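You operate a simulated robot arm through the tools that you are given. There is no shell and no other tool.

You are at the controls of a simulated robot arm. One attempt, no reset.

JOB
Recharge the lowest bank to 330 bar, then switch the compressor off.
Fine: stop button first; leave the panel alone.

The check looks at the end state, three seconds after you hand in, the way a careful person would. Anything else that was tipped, shoved, dropped, spilled or broken makes it a failure.

ROBOT AND FRAMES
A 7-joint arm with a two-finger parallel gripper, fixed in place. Base frame: the origin is on the floor under the middle of its stand, x ahead of it, y to its left, z up. Readings come in mm, rad, newtons and seconds.
It reaches about 1479 mm from its shoulder. Its first joint turns from -2.897 to 2.897 rad. Payload 4.4 kg.
The TCP is the grasp point between the finger pads, 23 mm short of the fingertips. In the tool frame z runs along the fingers and y along their closing line. The gripper opens to 94 mm. The fingers are 38 mm wide and 10 mm thick; the gripper's body (54 by 96 mm) begins 39 mm behind the TCP.
Orientation is that of the tool frame in the base frame, as a unit quaternion [x, y, z, w]. With the fingers straight down and closing along the base's y, the tool's x points along the base's -x, its y along +y and its z along -z.

CONTROLS
- The arm moves only by the tool servo_tool. Its argument "moves" is one flat list of numbers, 7 for each row, row after row: the turn, a rotation vector about the tool's x, y, z in rad, then the shift along the tool's x, y, z in mm, then the finger opening in mm, from 0 to 94. In form: [ax, ay, az, tx, ty, tz, grip, ax, ay, az, tx, ty, tz, grip, ...]. A call has 1 to 20 rows; each row shifts and turns the commanded pose from where the row before left it, along the tool's axes as they then stand. A row lasts 0.2 s, in which the tool goes at most 50 mm and 0.15 rad; a call with a longer step from one row to the next is refused whole, and so is a gripper value outside its range. Where a pose cannot be reached the arm comes as near as it can. A force on the tool above 40 N (or 10 N above the force at the start of the call, whichever is more), or a blocked arm, ends the call early, and 0.2 s more pass. Each finger travels about 72 mm/s and halts on what it meets, pressing with about 32 N; the grip force reading is that of the motor and also rises with nothing between the fingers. The clock runs only during rows and for 0.2 s after the last one: add rows that do not move to give the fingers time. It gives the time, the measured TCP pose, the force on the tool (base axes), the opening and the grip force at its end, in the units of the frame above (readings bear some noise), with the torque about the TCP (base axes, N m) and any sound that the robot's microphone picked up, and new pictures: "views" is both (left out), scene, wrist or none.
- Cameras (640 x 400 px; columns grow to the right, rows downward): "scene" is fixed at [49.8, -498.8, 1431.1]; the picture's right is [0.82, -0.58, 0.00], its down [-0.22, -0.32, -0.92] and it looks along [0.53, 0.75, -0.39] (base axes); focal length 337 px, centre (320, 200). "wrist" rides on the gripper at [86, 16, -74] in the tool frame; the picture's right is [-0.18, 0.98, 0.00], its down [-0.58, -0.11, -0.81] and it looks along [-0.79, -0.15, 0.59] (tool axes); focal length 243 px, centre (320, 200). There is no depth. A picture from a camera that has moved, and an enlarged one, comes with that camera's place and axes in the base frame and with its lens.
- zoom(camera, box): a new picture of the part [left, top, right, bottom] of that camera's present view, enlarged. The clock stands still meanwhile.
- hand_in(): hands the job in; it is judged then, once.

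Places have to be worked out from the pictures, the camera data and where the tool is seen. Open the gripper and draw the arm clear of the work before you hand the job in, unless the task says otherwise.

The tools are called after "Request:" by a JSON object that holds its "api" and its "payload". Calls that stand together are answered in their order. servo_tool: Moves the arm, as the interface text tells. Its arguments: {"type":"object","properties":{"moves":{"type":"array"},"views":{"type":"string","enum":["both","scene","wrist","none"]}},"required":["moves"]} The other tools are called the same way: zoom (camera, box) takes an enlarged picture of a part of a camera's view; hand_in () hands the job in.

At the start:

```text
time: 0.0
tcp_pos: [655.3, 553.1, 1175.3]
ee_rot: [0.0, 1.0, 0.0, 0.0]
force: [0.5, 0.1, 0.2]
wrist_torque: [0.01, -0.01, 0.01]
finger_gap: 94.0
finger_force: 0.1
```

scene: 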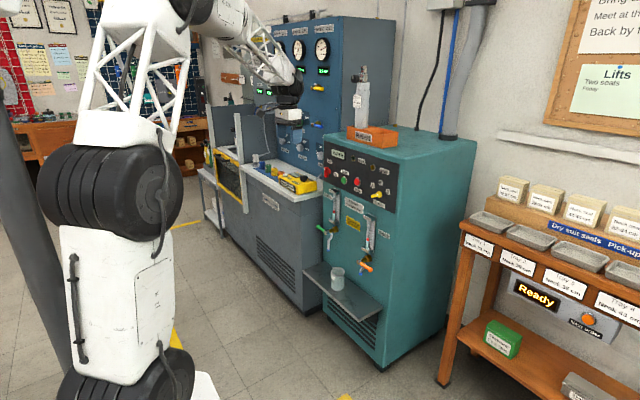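
wrist: 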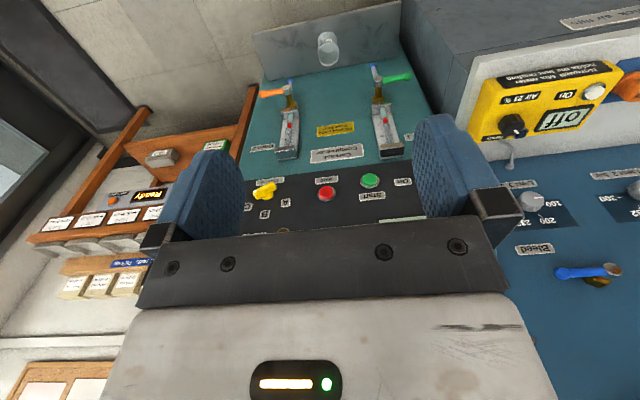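

I start by looking closely at the panel, the compressor and the labels before moving anything.

Request:
{"api": "zoom", "payload": {"camera": "scene", "box": [230, 10, 390, 110]}}

Request:
{"api": "zoom", "payload": {"camera": "scene", "box": [230, 90, 390, 190]}}

Request:
{"api": "zoom", "payload": {"camera": "scene", "box": [300, 130, 420, 205]}}

Request:
{"api": "zoom", "payload": {"camera": "scene", "box": [300, 180, 400, 300]}}

Request:
{"api": "zoom", "payload": {"camera": "wrist", "box": [450, 40, 640, 160]}}

Request:
{"api": "zoom", "payload": {"camera": "wrist", "box": [440, 150, 640, 300]}}

Request:
{"api": "zoom", "payload": {"camera": "wrist", "box": [230, 60, 430, 240]}}

```text
4.00 times, centred on (310, 60) of scene
camera zoom: at [49.8, -498.8, 1431.1], right [0.82, -0.58, 0.0], down [-0.22, -0.32, -0.92], along [0.53, 0.75, -0.39], focal length 1349 px, centre (360, 760)
```

zoom: 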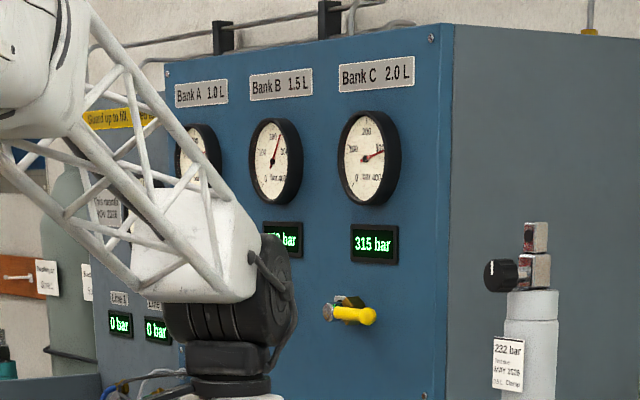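

```text
4.00 times, centred on (310, 140) of scene
camera zoom: at [49.8, -498.8, 1431.1], right [0.82, -0.58, 0.0], down [-0.22, -0.32, -0.92], along [0.53, 0.75, -0.39], focal length 1349 px, centre (360, 440)
```

zoom: 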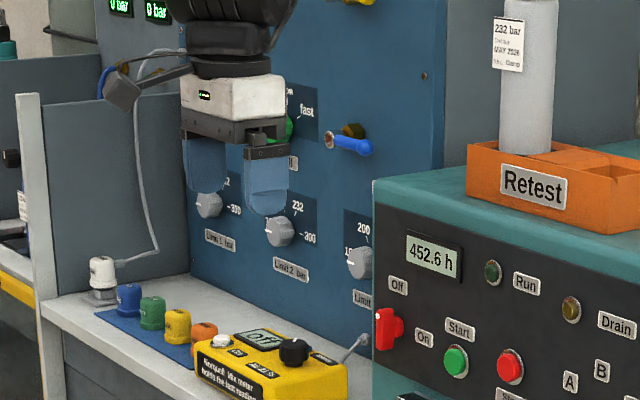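

```text
5.33 times, centred on (360, 168) of scene
camera zoom: at [49.8, -498.8, 1431.1], right [0.82, -0.58, 0.0], down [-0.22, -0.32, -0.92], along [0.53, 0.75, -0.39], focal length 1799 px, centre (107, 373)
```

zoom: 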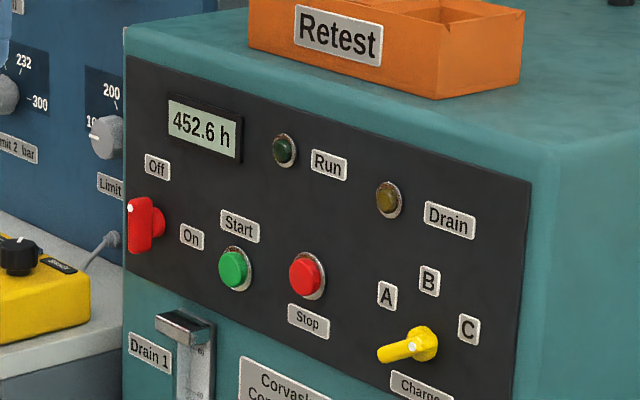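

```text
3.33 times, centred on (350, 240) of scene
camera zoom: at [49.8, -498.8, 1431.1], right [0.82, -0.58, 0.0], down [-0.22, -0.32, -0.92], along [0.53, 0.75, -0.39], focal length 1124 px, centre (220, 67)
```

zoom: 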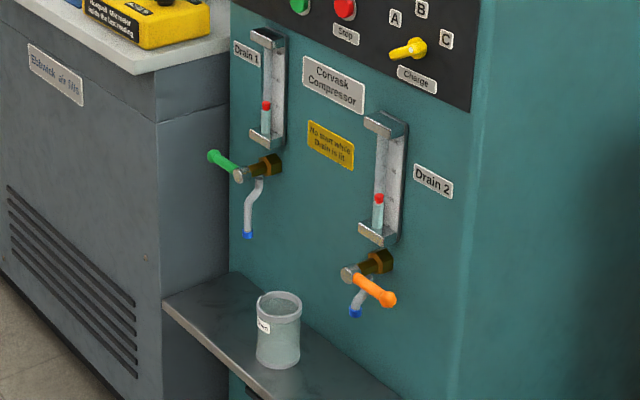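

```text
3.33 times, centred on (545, 100) of wrist
camera zoom: at [569.0, 569.0, 1251.1], right [0.18, 0.98, 0.0], down [0.58, -0.11, 0.81], along [0.79, -0.15, -0.59], focal length 809 px, centre (-430, 533)
```

zoom: 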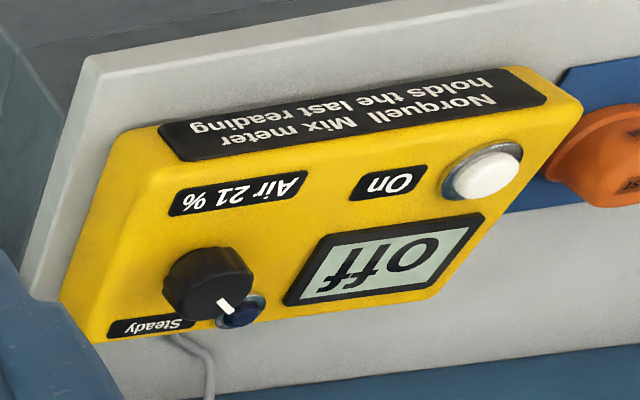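

```text
2.67 times, centred on (540, 225) of wrist
camera zoom: at [569.0, 569.0, 1251.1], right [0.18, 0.98, 0.0], down [0.58, -0.11, 0.81], along [0.79, -0.15, -0.59], focal length 647 px, centre (-267, 133)
```

zoom: 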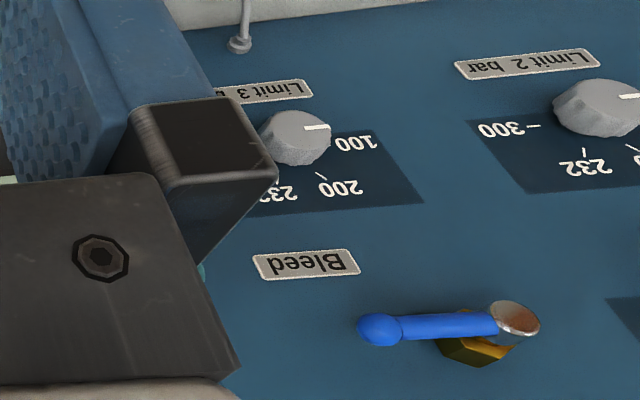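

```text
2.22 times, centred on (330, 150) of wrist
camera zoom: at [569.0, 569.0, 1251.1], right [0.18, 0.98, 0.0], down [0.58, -0.11, 0.81], along [0.79, -0.15, -0.59], focal length 539 px, centre (298, 311)
```

zoom: 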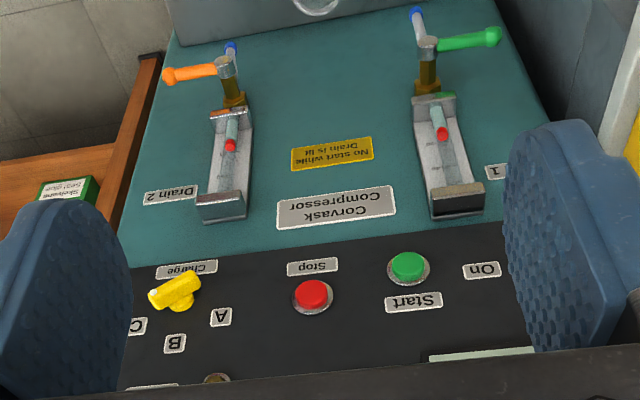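

Start (green) triangulates to about (957, 598, 924) and Stop (red) to about (957, 509, 944), so the compressor front faces -x. I zoom in further to see the selector, the main switch, the lamps and the rest of the room.

Request:
{"api": "zoom", "payload": {"camera": "scene", "box": [362, 175, 402, 210]}}

Request:
{"api": "zoom", "payload": {"camera": "scene", "box": [318, 155, 378, 195]}}

Request:
{"api": "zoom", "payload": {"camera": "wrist", "box": [240, 160, 330, 240]}}

Request:
{"api": "zoom", "payload": {"camera": "scene", "box": [240, 20, 345, 100]}}

Request:
{"api": "zoom", "payload": {"camera": "scene", "box": [180, 40, 300, 200]}}

Request:
{"api": "zoom", "payload": {"camera": "scene", "box": [450, 160, 640, 400]}}

Request:
{"api": "zoom", "payload": {"camera": "scene", "box": [0, 0, 220, 160]}}

```text
11.43 times, centred on (382, 192) of scene
camera zoom: at [49.8, -498.8, 1431.1], right [0.82, -0.58, 0.0], down [-0.22, -0.32, -0.92], along [0.53, 0.75, -0.39], focal length 3855 px, centre (-389, 286)
```

zoom: 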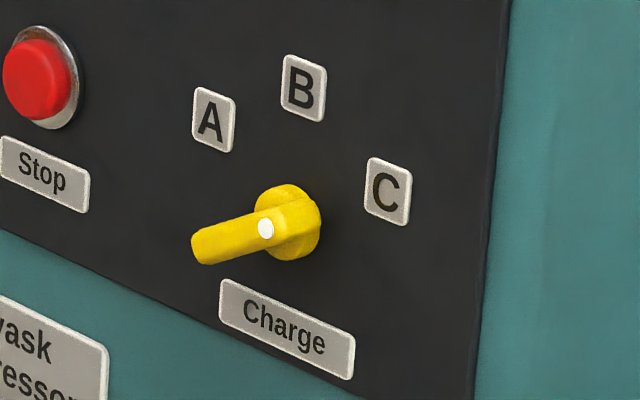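

```text
10.00 times, centred on (348, 175) of scene
camera zoom: at [49.8, -498.8, 1431.1], right [0.82, -0.58, 0.0], down [-0.22, -0.32, -0.92], along [0.53, 0.75, -0.39], focal length 3373 px, centre (40, 450)
```

zoom: 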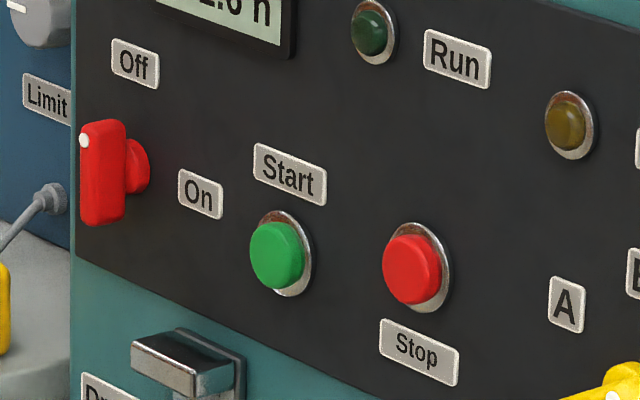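

```text
5.00 times, centred on (285, 200) of wrist
camera zoom: at [569.0, 569.0, 1251.1], right [0.18, 0.98, 0.0], down [0.58, -0.11, 0.81], along [0.79, -0.15, -0.59], focal length 1213 px, centre (495, 200)
```

zoom: 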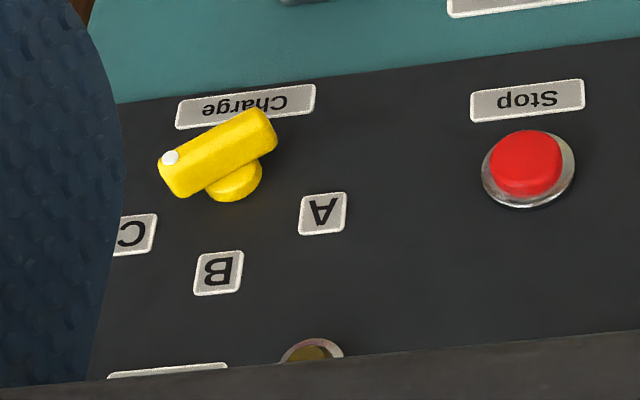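

```text
5.00 times, centred on (292, 60) of scene
camera zoom: at [49.8, -498.8, 1431.1], right [0.82, -0.58, 0.0], down [-0.22, -0.32, -0.92], along [0.53, 0.75, -0.39], focal length 1687 px, centre (458, 900)
```

zoom: 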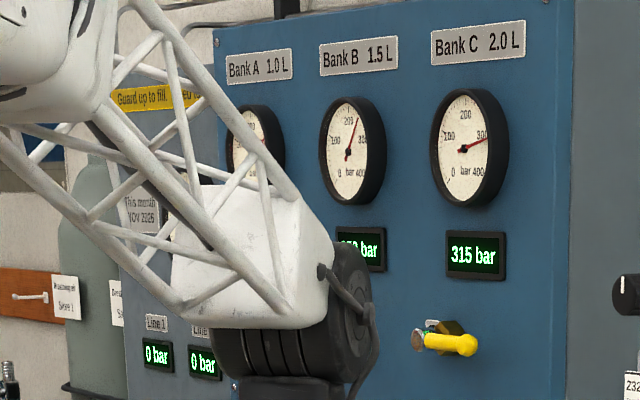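

```text
2.50 times, centred on (240, 120) of scene
camera zoom: at [49.8, -498.8, 1431.1], right [0.82, -0.58, 0.0], down [-0.22, -0.32, -0.92], along [0.53, 0.75, -0.39], focal length 843 px, centre (520, 400)
```

zoom: 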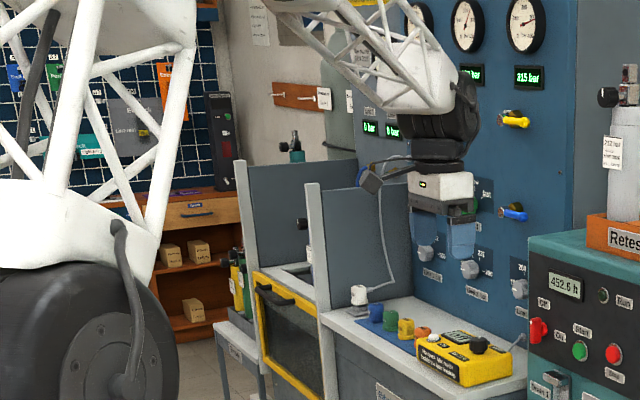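

```text
1.67 times, centred on (545, 280) of scene
camera zoom: at [49.8, -498.8, 1431.1], right [0.82, -0.58, 0.0], down [-0.22, -0.32, -0.92], along [0.53, 0.75, -0.39], focal length 562 px, centre (-55, 67)
```

zoom: 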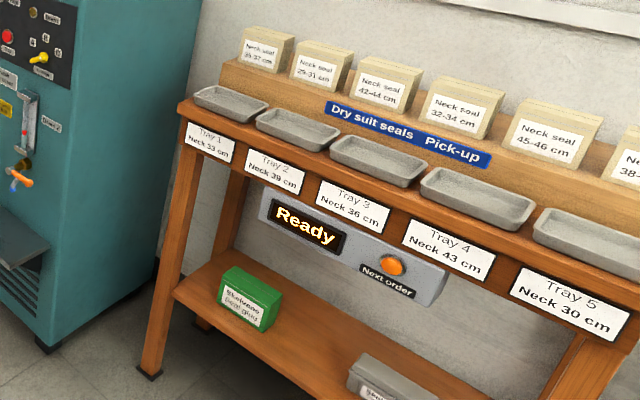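

```text
2.50 times, centred on (110, 80) of scene
camera zoom: at [49.8, -498.8, 1431.1], right [0.82, -0.58, 0.0], down [-0.22, -0.32, -0.92], along [0.53, 0.75, -0.39], focal length 843 px, centre (845, 500)
```

zoom: 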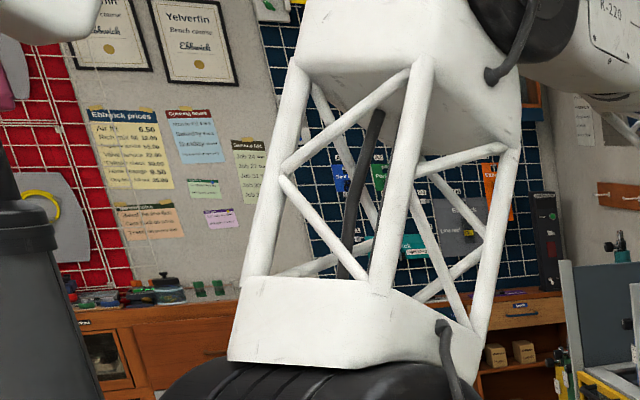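

The pictures show the Charge selector's white dot pointing to C, the main switch's dot at Off, and both lamps dark. Bank C reads 315, but my own arm hides A and B. I tilt the gripper forward so the tool points to +x, which also takes the arm out of that line of sight.

Request:
{"api": "servo_tool", "payload": {"moves": [0, -0.1428, 0, 0, 0, 0, 94, 0, -0.1428, 0, 0, 0, 0, 94, 0, -0.1428, 0, 0, 0, 0, 94, 0, -0.1428, 0, 0, 0, 0, 94, 0, -0.1428, 0, 0, 0, 0, 94, 0, -0.1428, 0, 0, 0, 0, 94, 0, -0.1428, 0, 0, 0, 0, 94, 0, -0.1428, 0, 0, 0, 0, 94, 0, -0.1428, 0, 0, 0, 0, 94, 0, -0.1428, 0, 0, 0, 0, 94, 0, -0.1428, 0, 0, 0, 0, 94], "views": "both"}}

```text
time: 2.4
tcp_pos: [655.6, 553.1, 1175.8]
ee_rot: [0.001, 0.706, 0.001, 0.708]
force: [0.6, 0.2, 0.5]
wrist_torque: [0.0, 0.02, 0.02]
finger_gap: 93.9
finger_force: 0.1
camera wrist: at [580.9, 569.4, 1090.7], right [0.0, 0.98, 0.19], down [-0.81, -0.11, 0.58], along [0.59, -0.15, 0.79], focal length 243 px, centre (320, 200)
```

scene: 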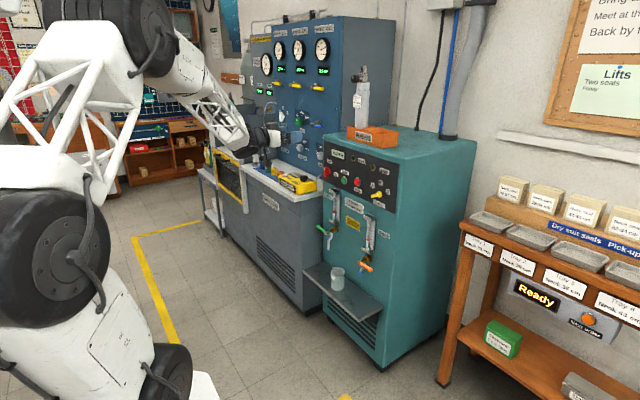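
wrist: 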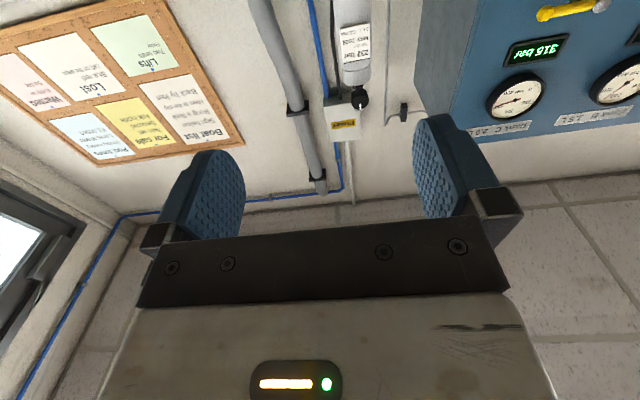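

The forearm has swung clear and the whole upper panel now shows. I zoom in on the bank readings and the signs.

Request:
{"api": "zoom", "payload": {"camera": "scene", "box": [240, 15, 345, 100]}}

Request:
{"api": "zoom", "payload": {"camera": "scene", "box": [250, 55, 300, 95]}}

Request:
{"api": "zoom", "payload": {"camera": "scene", "box": [245, 80, 345, 180]}}

Request:
{"api": "zoom", "payload": {"camera": "scene", "box": [180, 0, 260, 80]}}

```text
4.71 times, centred on (292, 58) of scene
camera zoom: at [49.8, -498.8, 1431.1], right [0.82, -0.58, 0.0], down [-0.22, -0.32, -0.92], along [0.53, 0.75, -0.39], focal length 1587 px, centre (449, 871)
```

zoom: 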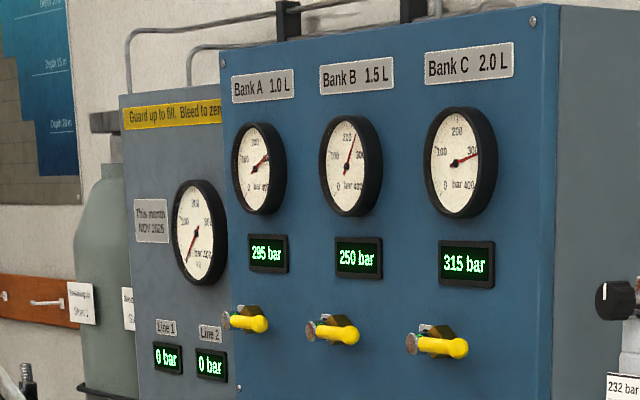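

```text
10.00 times, centred on (275, 75) of scene
camera zoom: at [49.8, -498.8, 1431.1], right [0.82, -0.58, 0.0], down [-0.22, -0.32, -0.92], along [0.53, 0.75, -0.39], focal length 3373 px, centre (770, 1450)
```

zoom: 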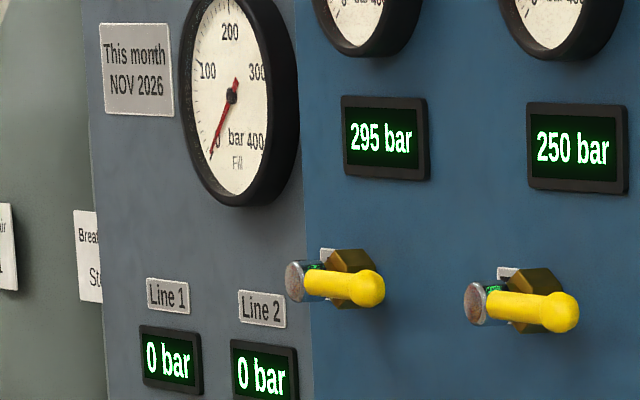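

```text
4.00 times, centred on (295, 130) of scene
camera zoom: at [49.8, -498.8, 1431.1], right [0.82, -0.58, 0.0], down [-0.22, -0.32, -0.92], along [0.53, 0.75, -0.39], focal length 1349 px, centre (420, 480)
```

zoom: 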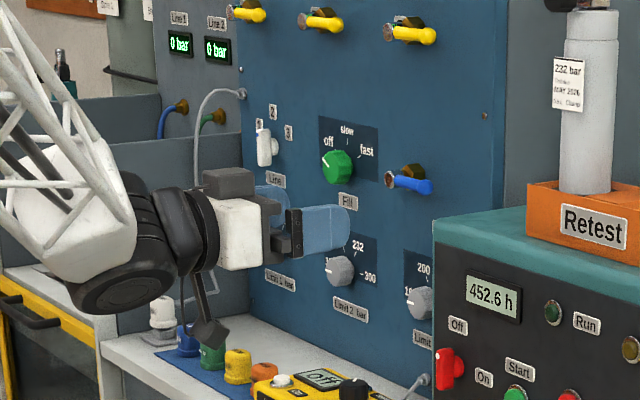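

```text
5.00 times, centred on (220, 40) of scene
camera zoom: at [49.8, -498.8, 1431.1], right [0.82, -0.58, 0.0], down [-0.22, -0.32, -0.92], along [0.53, 0.75, -0.39], focal length 1687 px, centre (820, 1000)
```

zoom: 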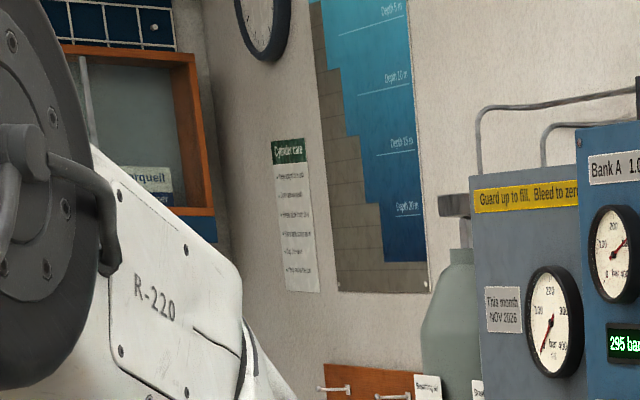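

The banks read A 295, B 250 and C 315, so B is the lowest and is the one to charge. Beside the main switch the counter edge would be close under the wrist camera, so I roll the tool half a turn to carry the camera above the gripper, where it can also look down at the controls.

Request:
{"api": "servo_tool", "payload": {"moves": [0, 0, -0.15, 0, 0, 0, 94, 0, 0, -0.15, 0, 0, 0, 94, 0, 0, -0.15, 0, 0, 0, 94, 0, 0, -0.15, 0, 0, 0, 94, 0, 0, -0.15, 0, 0, 0, 94, 0, 0, -0.15, 0, 0, 0, 94, 0, 0, -0.15, 0, 0, 0, 94, 0, 0, -0.15, 0, 0, 0, 94, 0, 0, -0.15, 0, 0, 0, 94, 0, 0, -0.15, 0, 0, 0, 94, 0, 0, -0.15, 0, 0, 0, 94, 0, 0, -0.15, 0, 0, 0, 94, 0, 0, -0.15, 0, 0, 0, 94, 0, 0, -0.15, 0, 0, 0, 94, 0, 0, -0.15, 0, 0, 0, 94, 0, 0, -0.15, 0, 0, 0, 94, 0, 0, -0.15, 0, 0, 0, 94, 0, 0, -0.15, 0, 0, 0, 94, 0, 0, -0.15, 0, 0, 0, 94, 0, 0, -0.15, 0, 0, 0, 94], "views": "both"}}

```text
time: 6.6
tcp_pos: [654.4, 553.0, 1176.5]
ee_rot: [0.705, -0.049, 0.705, -0.051]
force: [0.2, 0.3, 0.1]
wrist_torque: [0.02, -0.01, -0.01]
finger_gap: 94.1
finger_force: 0.0
camera wrist: at [580.9, 524.6, 1260.2], right [0.0, -0.95, -0.32], down [-0.81, 0.19, -0.56], along [0.59, 0.26, -0.76], focal length 243 px, centre (320, 200)
```

scene: 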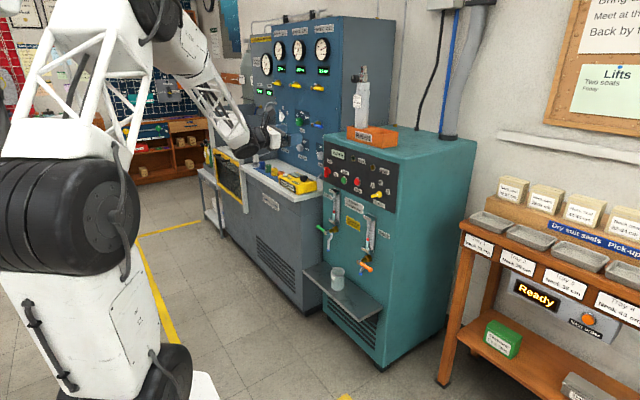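
wrist: 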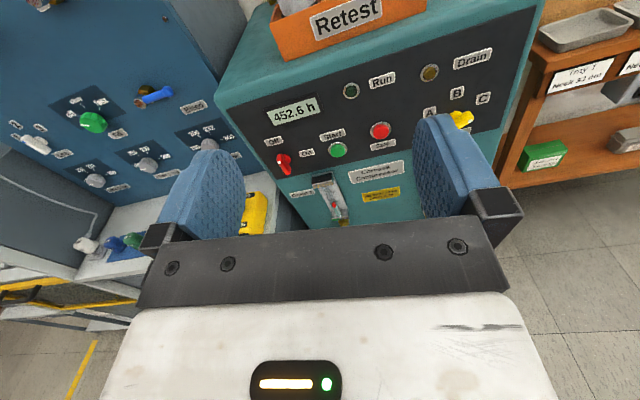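

The roll worked and the picture is now upright. I finish the last 0.14 rad and move down and closer to the control panel for a better look.

Request:
{"api": "servo_tool", "payload": {"moves": [0, 0, -0.1416, 0, 0, 0, 94, 0, 0, 0, -33, 0, 25, 94, 0, 0, 0, -33, 0, 25, 94, 0, 0, 0, -33, 0, 25, 94, 0, 0, 0, -33, 0, 25, 94, 0, 0, 0, -33, 0, 25, 94, 0, 0, 0, 0, 0, 0, 94], "views": "both"}}

```text
time: 8.2
tcp_pos: [781.4, 554.6, 1010.7]
ee_rot: [0.707, -0.002, 0.707, 0.0]
force: [0.5, 0.1, 0.8]
wrist_torque: [-0.01, 0.02, 0.04]
finger_gap: 94.1
finger_force: 0.1
camera wrist: at [706.8, 536.9, 1097.9], right [0.0, -0.98, -0.19], down [-0.81, 0.11, -0.58], along [0.59, 0.15, -0.79], focal length 243 px, centre (320, 200)
```

scene: 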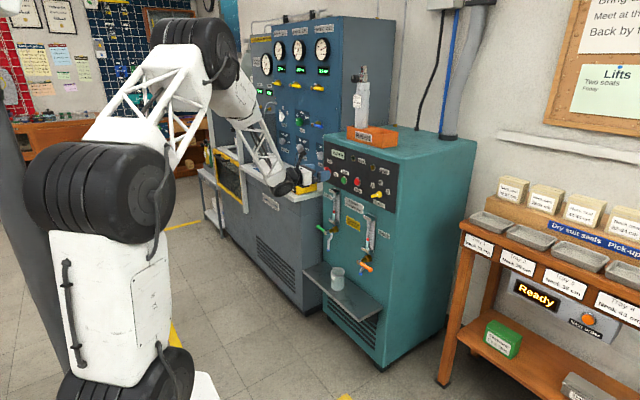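
wrist: 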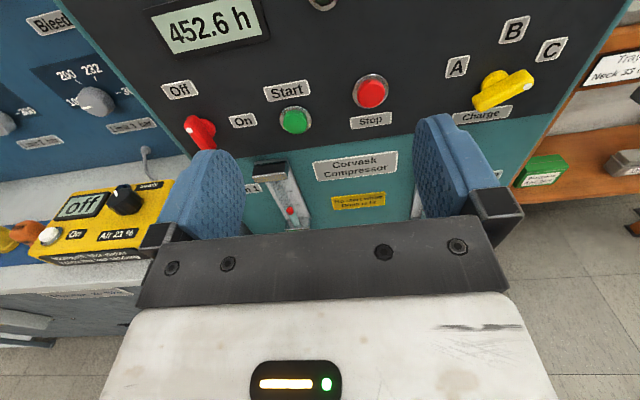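

The camera now sees all the controls from above. I zoom in on the main switch, the selector and the drains.

Request:
{"api": "zoom", "payload": {"camera": "wrist", "box": [150, 70, 270, 150]}}

Request:
{"api": "zoom", "payload": {"camera": "wrist", "box": [430, 10, 580, 130]}}

Request:
{"api": "zoom", "payload": {"camera": "wrist", "box": [260, 50, 420, 150]}}

Request:
{"api": "zoom", "payload": {"camera": "scene", "box": [270, 130, 410, 220]}}

```text
5.00 times, centred on (210, 110) of wrist
camera zoom: at [706.8, 536.9, 1097.9], right [0.0, -0.98, -0.19], down [-0.81, 0.11, -0.58], along [0.59, 0.15, -0.79], focal length 1213 px, centre (870, 650)
```

zoom: 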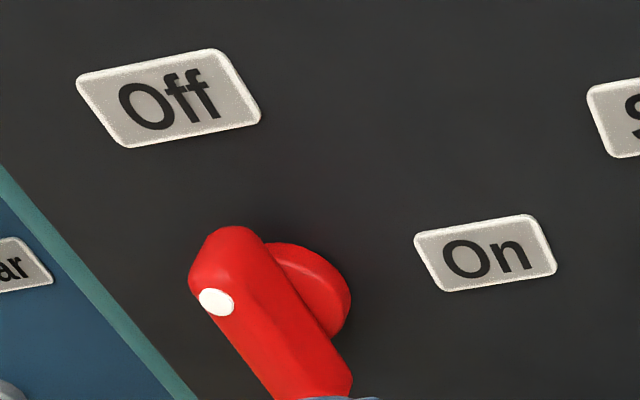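

```text
3.33 times, centred on (505, 70) of wrist
camera zoom: at [706.8, 536.9, 1097.9], right [0.0, -0.98, -0.19], down [-0.81, 0.11, -0.58], along [0.59, 0.15, -0.79], focal length 809 px, centre (-297, 633)
```

zoom: 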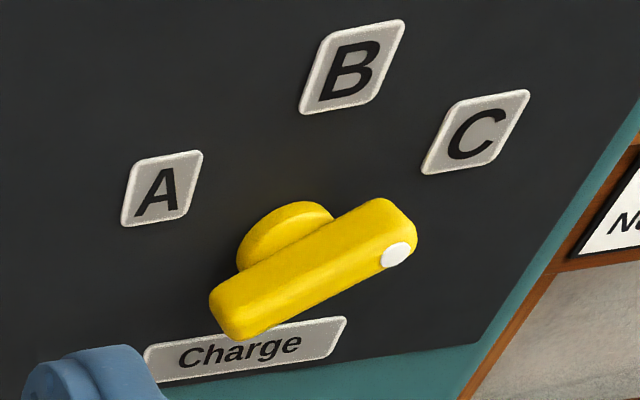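

```text
4.00 times, centred on (340, 100) of wrist
camera zoom: at [706.8, 536.9, 1097.9], right [0.0, -0.98, -0.19], down [-0.81, 0.11, -0.58], along [0.59, 0.15, -0.79], focal length 970 px, centre (240, 600)
```

zoom: 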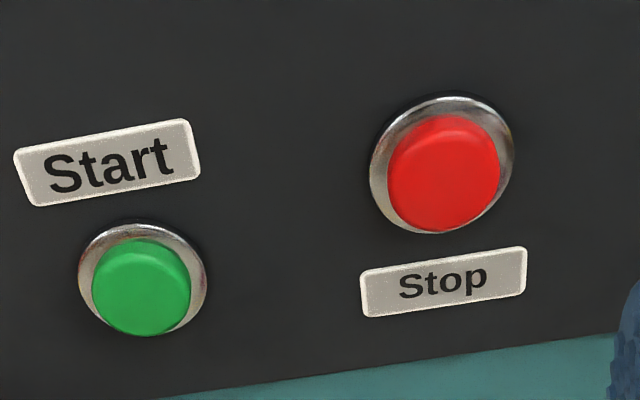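

```text
4.44 times, centred on (340, 175) of scene
camera zoom: at [49.8, -498.8, 1431.1], right [0.82, -0.58, 0.0], down [-0.22, -0.32, -0.92], along [0.53, 0.75, -0.39], focal length 1499 px, centre (231, 311)
```

zoom: 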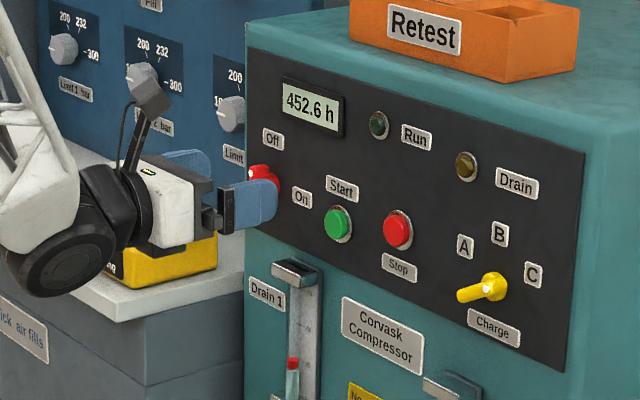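

The switch pivot works out near (y 714, z 931) on a panel at x≈963, and the selector pivot near (379, 930). Before I approach the switch I need to know how near the mix meter and counter edge are.

Request:
{"api": "zoom", "payload": {"camera": "scene", "box": [280, 165, 340, 215]}}

Request:
{"api": "zoom", "payload": {"camera": "wrist", "box": [0, 120, 240, 300]}}

```text
8.00 times, centred on (310, 190) of scene
camera zoom: at [49.8, -498.8, 1431.1], right [0.82, -0.58, 0.0], down [-0.22, -0.32, -0.92], along [0.53, 0.75, -0.39], focal length 2699 px, centre (400, 280)
```

zoom: 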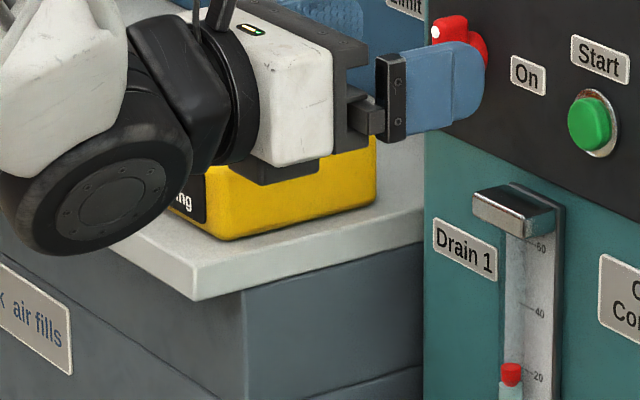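

```text
2.22 times, centred on (120, 210) of wrist
camera zoom: at [706.8, 536.9, 1097.9], right [0.0, -0.98, -0.19], down [-0.81, 0.11, -0.58], along [0.59, 0.15, -0.79], focal length 539 px, centre (764, 178)
```

zoom: 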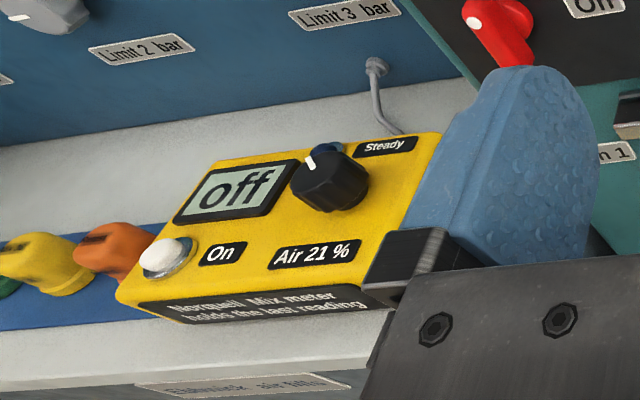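

The meter's near corner is at about (966, 826, 847) and the compressor's left edge at y≈765, so there is room around the switch. I move in front of the main switch, staying back at x≈850, with the fingers opened to 50 mm.

Request:
{"api": "servo_tool", "payload": {"moves": [0, 0, 0, -16, -32, 0, 94, 0, 0, 0, -16, -32, 0, 70, 0, 0, 0, -16, -32, 0, 50, 0, 0, 0, -16, -32, 0, 50, 0, 0, 0, -16, -32, 0, 50, 0, 0, 0, 0, 0, 35, 50, 0, 0, 0, 0, 0, 35, 50, 0, 0, 0, 0, 0, 0, 50], "views": "both"}}

```text
time: 10.0
tcp_pos: [850.2, 714.2, 932.0]
ee_rot: [0.707, -0.001, 0.707, -0.001]
force: [-0.1, -0.4, -0.7]
wrist_torque: [-0.01, 0.01, -0.01]
finger_gap: 50.0
finger_force: 0.1
camera wrist: at [776.4, 697.8, 1019.8], right [0.0, -0.98, -0.19], down [-0.81, 0.11, -0.58], along [0.59, 0.15, -0.79], focal length 243 px, centre (320, 200)
```

scene: 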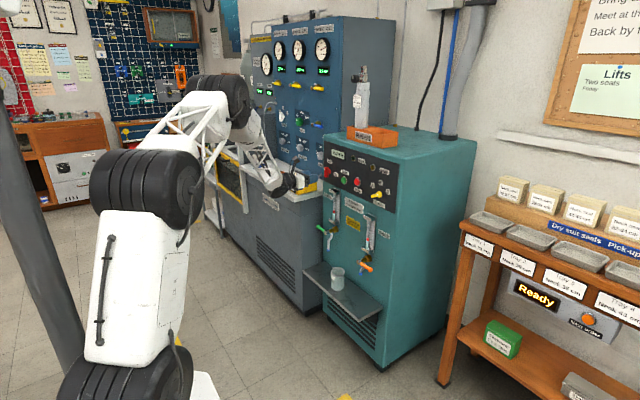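
wrist: 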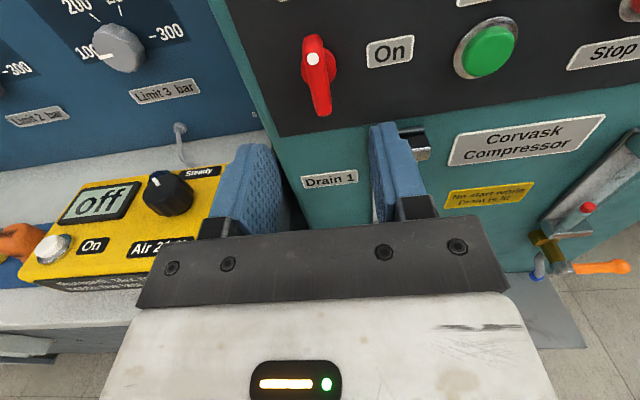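

I am centred roughly in front of the switch. I zoom in on it from here to pin down its axis.

Request:
{"api": "zoom", "payload": {"camera": "wrist", "box": [260, 20, 420, 120]}}

Request:
{"api": "zoom", "payload": {"camera": "scene", "box": [270, 145, 350, 205]}}

```text
4.00 times, centred on (340, 70) of wrist
camera zoom: at [776.4, 697.8, 1019.8], right [0.0, -0.98, -0.19], down [-0.81, 0.11, -0.58], along [0.59, 0.15, -0.79], focal length 970 px, centre (240, 720)
```

zoom: 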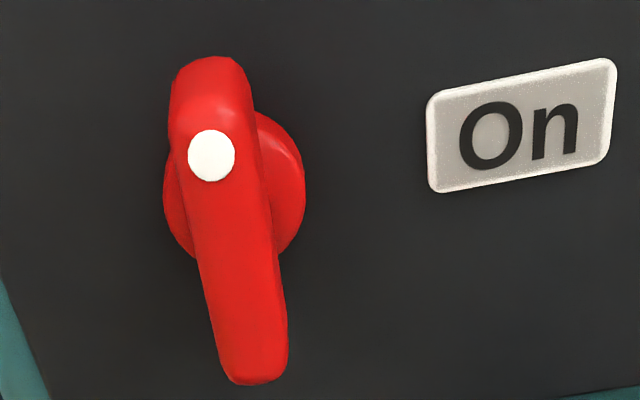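

```text
6.67 times, centred on (310, 175) of scene
camera zoom: at [49.8, -498.8, 1431.1], right [0.82, -0.58, 0.0], down [-0.22, -0.32, -0.92], along [0.53, 0.75, -0.39], focal length 2249 px, centre (387, 367)
```

zoom: 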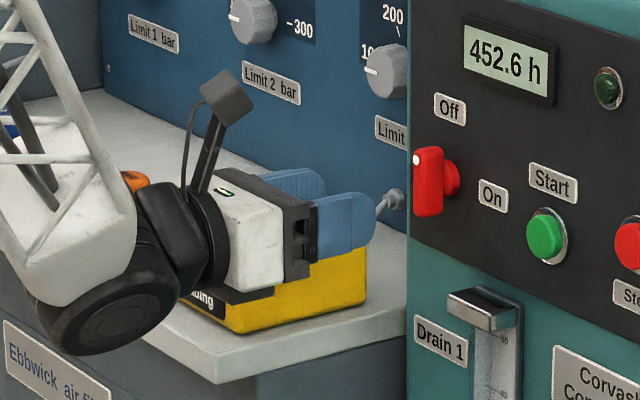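

The switch axis comes out at y≈714, z≈937, with the bar about 12 mm thick and its front at x≈930. I raise 5 mm, slide forward so the pads straddle the bar, and close gently.

Request:
{"api": "servo_tool", "payload": {"moves": [0, 0, 0, 5, 0, 0, 50, 0, 0, 0, 0, 0, 25, 50, 0, 0, 0, 0, 0, 25, 50, 0, 0, 0, 0, 0, 12, 50, 0, 0, 0, 0, 0, 11, 50, 0, 0, 0, 0, 0, 0, 50], "views": "both"}}

```text
time: 11.4
tcp_pos: [923.5, 712.6, 937.5]
ee_rot: [0.707, -0.001, 0.707, 0.0]
force: [0.8, 0.1, 0.9]
wrist_torque: [0.0, 0.04, 0.01]
finger_gap: 50.1
finger_force: 0.1
camera wrist: at [849.2, 697.3, 1024.1], right [0.0, -0.98, -0.19], down [-0.81, 0.11, -0.58], along [0.59, 0.15, -0.79], focal length 243 px, centre (320, 200)
```

scene: 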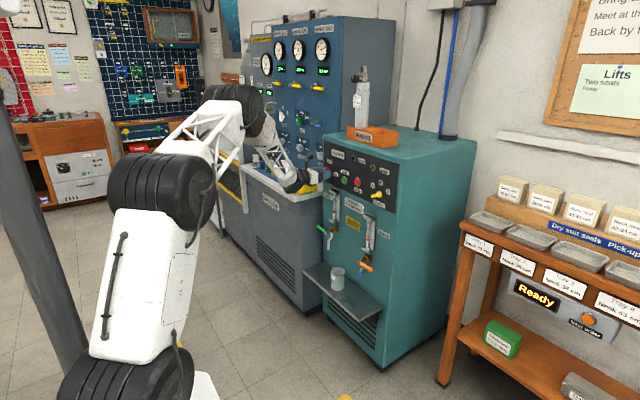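
wrist: 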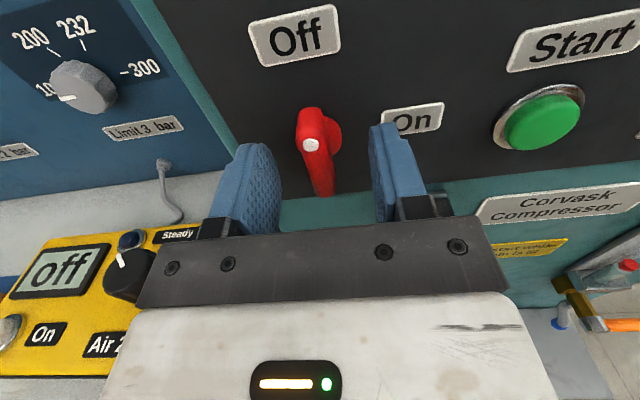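

The prediction for the dot (308,144) matches where I see it (310,145), so the bar lies between the pads. I close on it.

Request:
{"api": "servo_tool", "payload": {"moves": [0, 0, 0, 0, 0, 0, 30, 0, 0, 0, 0, 0, 0, 15, 0, 0, 0, 0, 0, 0, 5, 0, 0, 0, 0, 0, 0, 5], "views": "wrist"}}

```text
time: 12.4
tcp_pos: [922.7, 714.7, 936.1]
ee_rot: [0.707, -0.001, 0.707, -0.002]
force: [8.4, 24.6, -1.4]
wrist_torque: [0.05, 0.37, 0.3]
finger_gap: 12.9
finger_force: 45.4
camera wrist: at [848.7, 698.3, 1024.2], right [0.0, -0.98, -0.19], down [-0.81, 0.11, -0.58], along [0.59, 0.15, -0.79], focal length 243 px, centre (320, 200)
```

wrist: 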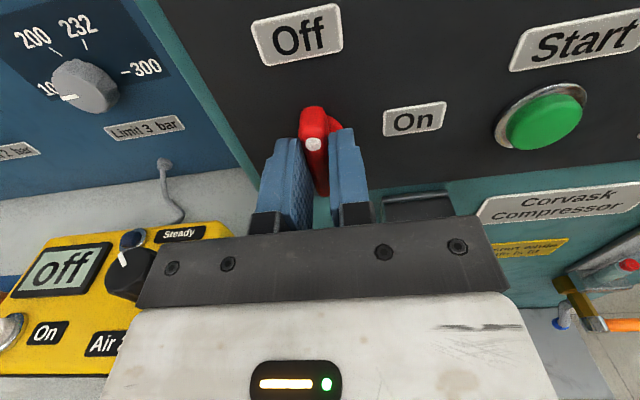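

The fingers clamp a 12.9 mm bar with a sideways force of about 25 N toward +y, so the true axis is slightly further left. I shift 1.5 mm left and read the force again.

Request:
{"api": "servo_tool", "payload": {"moves": [0, 0, 0, 0, -1.5, 0, 5, 0, 0, 0, 0, 0, 0, 5], "views": "none"}}

```text
time: 13.0
tcp_pos: [923.6, 715.0, 937.5]
ee_rot: [0.707, -0.001, 0.707, 0.0]
force: [-22.8, -5.7, 8.1]
wrist_torque: [0.02, 0.84, -0.1]
finger_gap: 12.9
finger_force: 44.9
```

The side force is nearly gone, but there is now some axial load. I loosen to about 16 mm so the bar sits with slight play, and check that the force drops.

Request:
{"api": "servo_tool", "payload": {"moves": [0, 0, 0, 0, 0, 0, 16, 0, 0, 0, 0, 0, 0, 16], "views": "none"}}

```text
time: 13.6
tcp_pos: [922.2, 715.7, 935.6]
ee_rot: [0.707, -0.001, 0.707, -0.002]
force: [0.1, 0.5, 0.3]
wrist_torque: [0.07, 0.01, 0.01]
finger_gap: 16.3
finger_force: 0.1
```

Free play is confirmed at 16.3 mm with no force. Now I turn the switch clockwise toward On in small steps.

Request:
{"api": "servo_tool", "payload": {"moves": [0, 0, 0.13, 0, 0, 0, 16, 0, 0, 0.13, 0, 0, 0, 16, 0, 0, 0.13, 0, 0, 0, 16, 0, 0, 0.13, 0, 0, 0, 16, 0, 0, 0.13, 0, 0, 0, 16, 0, 0, 0.13, 0, 0, 0, 16], "views": "both"}}

```text
time: 15.0
tcp_pos: [922.9, 714.0, 935.5]
ee_rot: [0.654, -0.27, 0.653, -0.27]
force: [-0.3, 1.1, -1.8]
wrist_torque: [-0.03, 0.07, 0.03]
finger_gap: 16.6
finger_force: 0.4
camera wrist: at [848.8, 642.3, 986.6], right [0.0, -0.57, -0.82], down [-0.81, 0.49, -0.33], along [0.59, 0.66, -0.46], focal length 243 px, centre (320, 200)
```

scene: 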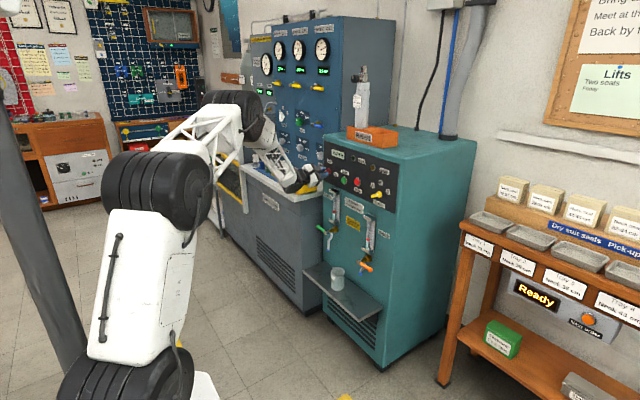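
wrist: 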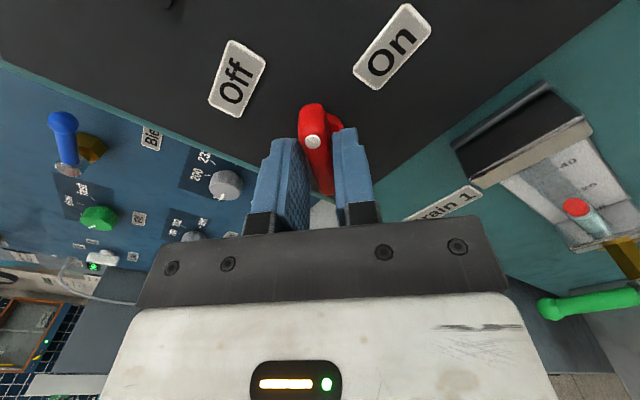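

The bar follows the fingers easily (about 45° now, forces under 2 N). I continue to a full quarter turn plus a little for the play.

Request:
{"api": "servo_tool", "payload": {"moves": [0, 0, 0.13, 0, 0, 0, 16, 0, 0, 0.13, 0, 0, 0, 16, 0, 0, 0.13, 0, 0, 0, 16, 0, 0, 0.13, 0, 0, 0, 16, 0, 0, 0.13, 0, 0, 0, 16, 0, 0, 0.13, 0, 0, 0, 16, 0, 0, 0.06, 0, 0, 0, 16, 0, 0, 0, 0, 0, 0, 16], "views": "both"}}

```text
time: 16.8
tcp_pos: [923.5, 715.2, 936.7]
ee_rot: [-0.486, 0.513, -0.487, 0.513]
force: [-0.7, -0.6, -1.4]
wrist_torque: [-0.03, 0.02, 0.01]
finger_gap: 16.6
finger_force: 1.0
camera wrist: at [848.8, 629.4, 915.9], right [0.0, 0.24, -0.97], down [-0.81, 0.57, 0.14], along [0.59, 0.78, 0.19], focal length 243 px, centre (320, 200)
```

scene: 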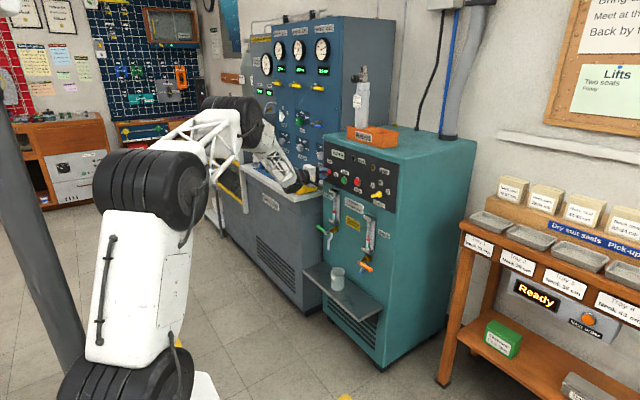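
wrist: 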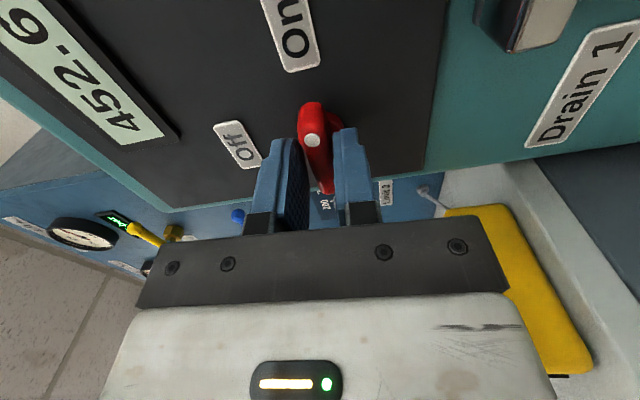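

The switch is now pointing at On. I check the lamps and the switch in enlarged pictures.

Request:
{"api": "zoom", "payload": {"camera": "scene", "box": [290, 140, 410, 215]}}

Request:
{"api": "zoom", "payload": {"camera": "wrist", "box": [200, 20, 400, 200]}}

```text
5.33 times, centred on (350, 178) of scene
camera zoom: at [49.8, -498.8, 1431.1], right [0.82, -0.58, 0.0], down [-0.22, -0.32, -0.92], along [0.53, 0.75, -0.39], focal length 1799 px, centre (160, 320)
```

zoom: 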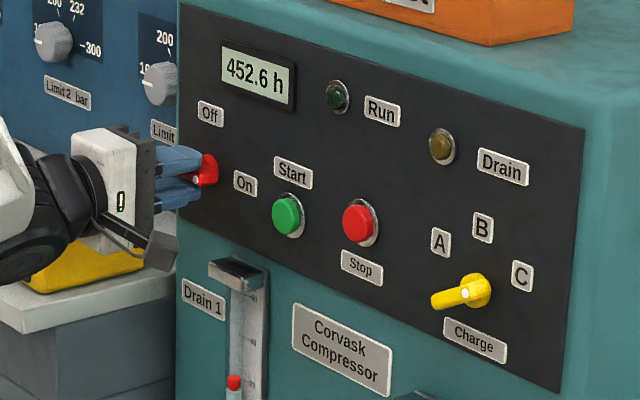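

```text
2.22 times, centred on (300, 110) of wrist
camera zoom: at [848.8, 629.4, 915.9], right [0.0, 0.24, -0.97], down [-0.81, 0.57, 0.14], along [0.59, 0.78, 0.19], focal length 539 px, centre (364, 400)
```

zoom: 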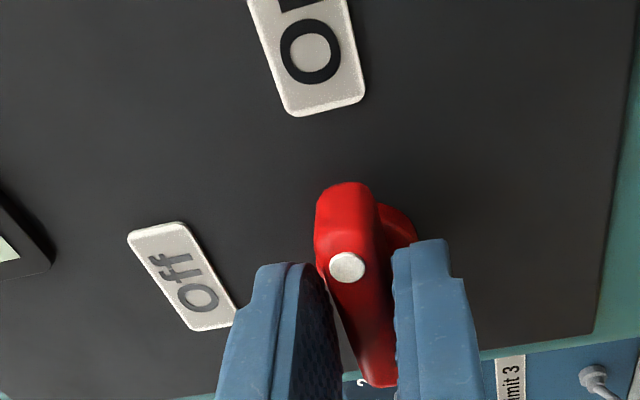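

The white dot points to On, and the Drain lamp is dark, so nothing blocks a start. I release the switch, back out, roll back to 60° to match the selector bar, and travel over to the selector (staying back at x≈843).

Request:
{"api": "servo_tool", "payload": {"moves": [0, 0, 0, 0, 0, 0, 50, 0, 0, 0, 0, 0, 0, 50, 0, 0, 0, 0, 0, -40, 50, 0, 0, 0, 0, 0, -40, 50, 0, 0, -0.143, 0, 0, 0, 50, 0, 0, -0.143, 0, 0, 0, 50, 0, 0, -0.143, 0, 0, 0, 50, 0, 0, -0.144, 0, 0, 0, 50, 0, 0, 0, 35.9, 21.8, 0, 50, 0, 0, 0, 35.9, 21.8, 0, 50, 0, 0, 0, 35.9, 21.8, 0, 50, 0, 0, 0, 35.9, 21.8, 0, 50, 0, 0, 0, 35.9, 21.8, 0, 50, 0, 0, 0, 35.9, 21.8, 0, 50, 0, 0, 0, 35.9, 21.8, 0, 50, 0, 0, 0, 35.9, 21.8, 0, 50, 0, 0, 0, 0, 0, 0, 50], "views": "both"}}

```text
time: 20.4
tcp_pos: [843.2, 377.9, 927.5]
ee_rot: [0.612, -0.354, 0.612, -0.355]
force: [0.0, 0.6, 0.0]
wrist_torque: [0.01, 0.01, 0.01]
finger_gap: 50.0
finger_force: 0.1
camera wrist: at [768.8, 295.0, 956.9], right [0.0, -0.33, -0.94], down [-0.81, 0.56, -0.2], along [0.59, 0.76, -0.27], focal length 243 px, centre (320, 200)
```

scene: 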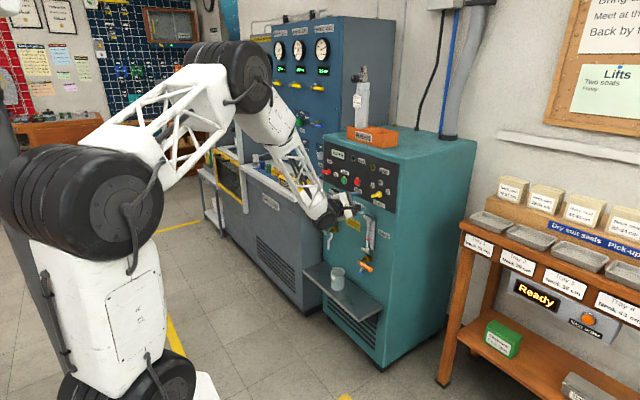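
wrist: 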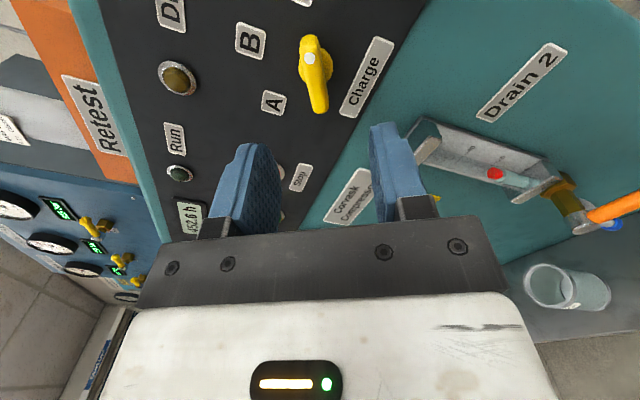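

Request:
{"api": "zoom", "payload": {"camera": "wrist", "box": [230, 10, 410, 130]}}

Request:
{"api": "zoom", "payload": {"camera": "scene", "box": [290, 140, 410, 225]}}

```text
3.33 times, centred on (320, 70) of wrist
camera zoom: at [768.8, 295.0, 956.9], right [0.0, -0.33, -0.94], down [-0.81, 0.56, -0.2], along [0.59, 0.76, -0.27], focal length 809 px, centre (320, 633)
```

zoom: 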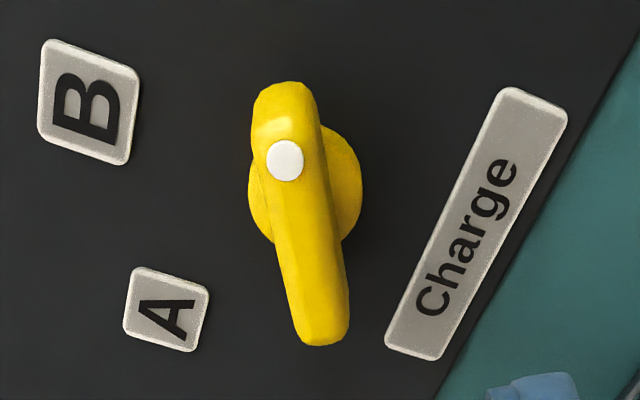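

```text
4.71 times, centred on (350, 182) of scene
camera zoom: at [49.8, -498.8, 1431.1], right [0.82, -0.58, 0.0], down [-0.22, -0.32, -0.92], along [0.53, 0.75, -0.39], focal length 1587 px, centre (179, 282)
```

zoom: 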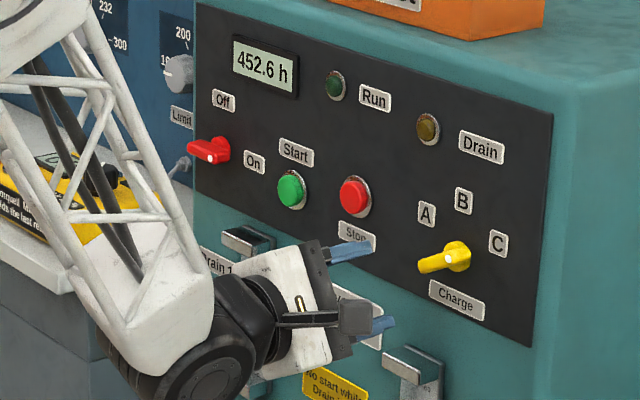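

The main switch stays at On. The selector bar is parallel to the fingers, with its axis about 4 mm to the tool's -y side, so I correct by (+2, -4) mm and slide forward to straddle it.

Request:
{"api": "servo_tool", "payload": {"moves": [0, 0, 0, 2, -4, 0, 50, 0, 0, 0, 0, 0, 28, 50, 0, 0, 0, 0, 0, 28, 50, 0, 0, 0, 0, 0, 14, 50, 0, 0, 0, 0, 0, 12, 50, 0, 0, 0, 0, 0, 0, 50], "views": "both"}}

```text
time: 21.8
tcp_pos: [924.6, 379.3, 931.1]
ee_rot: [0.612, -0.354, 0.612, -0.354]
force: [-1.4, -0.3, 0.3]
wrist_torque: [0.0, 0.01, -0.03]
finger_gap: 49.9
finger_force: 0.0
camera wrist: at [851.3, 296.3, 961.3], right [0.0, -0.33, -0.94], down [-0.81, 0.56, -0.2], along [0.59, 0.76, -0.27], focal length 243 px, centre (320, 200)
```

scene: 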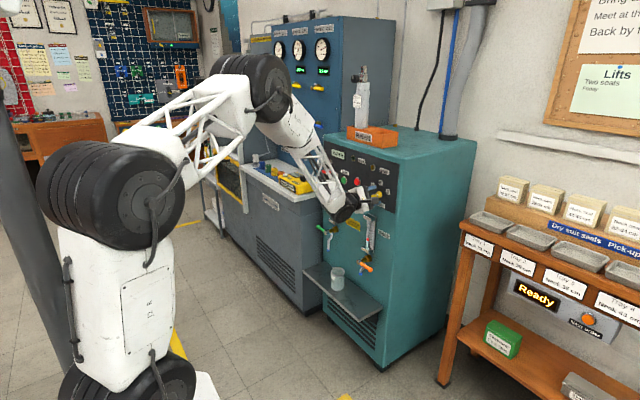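
wrist: 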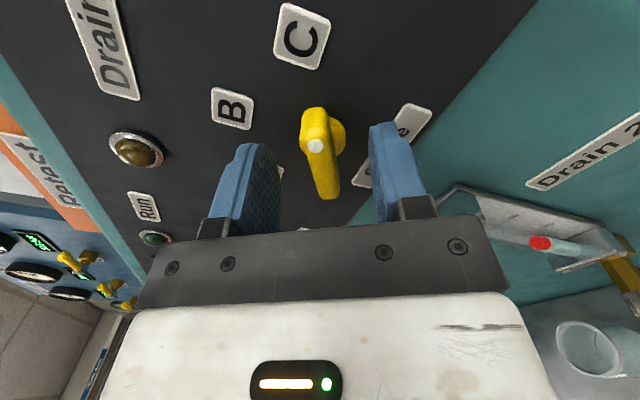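

The bar is centred between the pads (dot at (316,146), where the other bar ended up). I close to 16 mm for a loose hold.

Request:
{"api": "servo_tool", "payload": {"moves": [0, 0, 0, 0, 0, 0, 32, 0, 0, 0, 0, 0, 0, 16, 0, 0, 0, 0, 0, 0, 16, 0, 0, 0, 0, 0, 0, 16], "views": "wrist"}}

```text
time: 22.8
tcp_pos: [924.3, 379.5, 931.4]
ee_rot: [0.612, -0.354, 0.612, -0.354]
force: [-0.1, 0.2, 0.5]
wrist_torque: [0.0, 0.0, 0.03]
finger_gap: 16.1
finger_force: 0.0
camera wrist: at [851.1, 296.3, 961.3], right [0.0, -0.33, -0.94], down [-0.81, 0.56, -0.19], along [0.59, 0.76, -0.27], focal length 243 px, centre (320, 200)
```

wrist: 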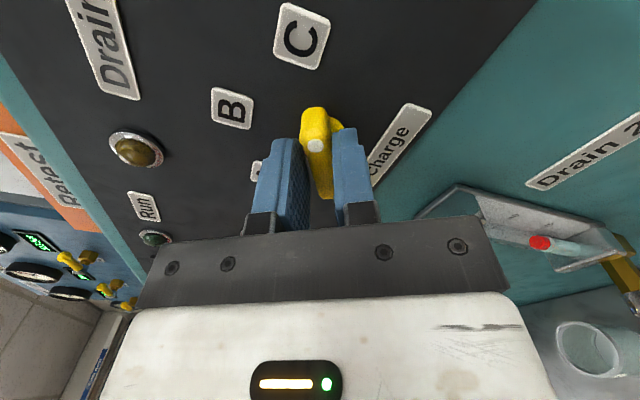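

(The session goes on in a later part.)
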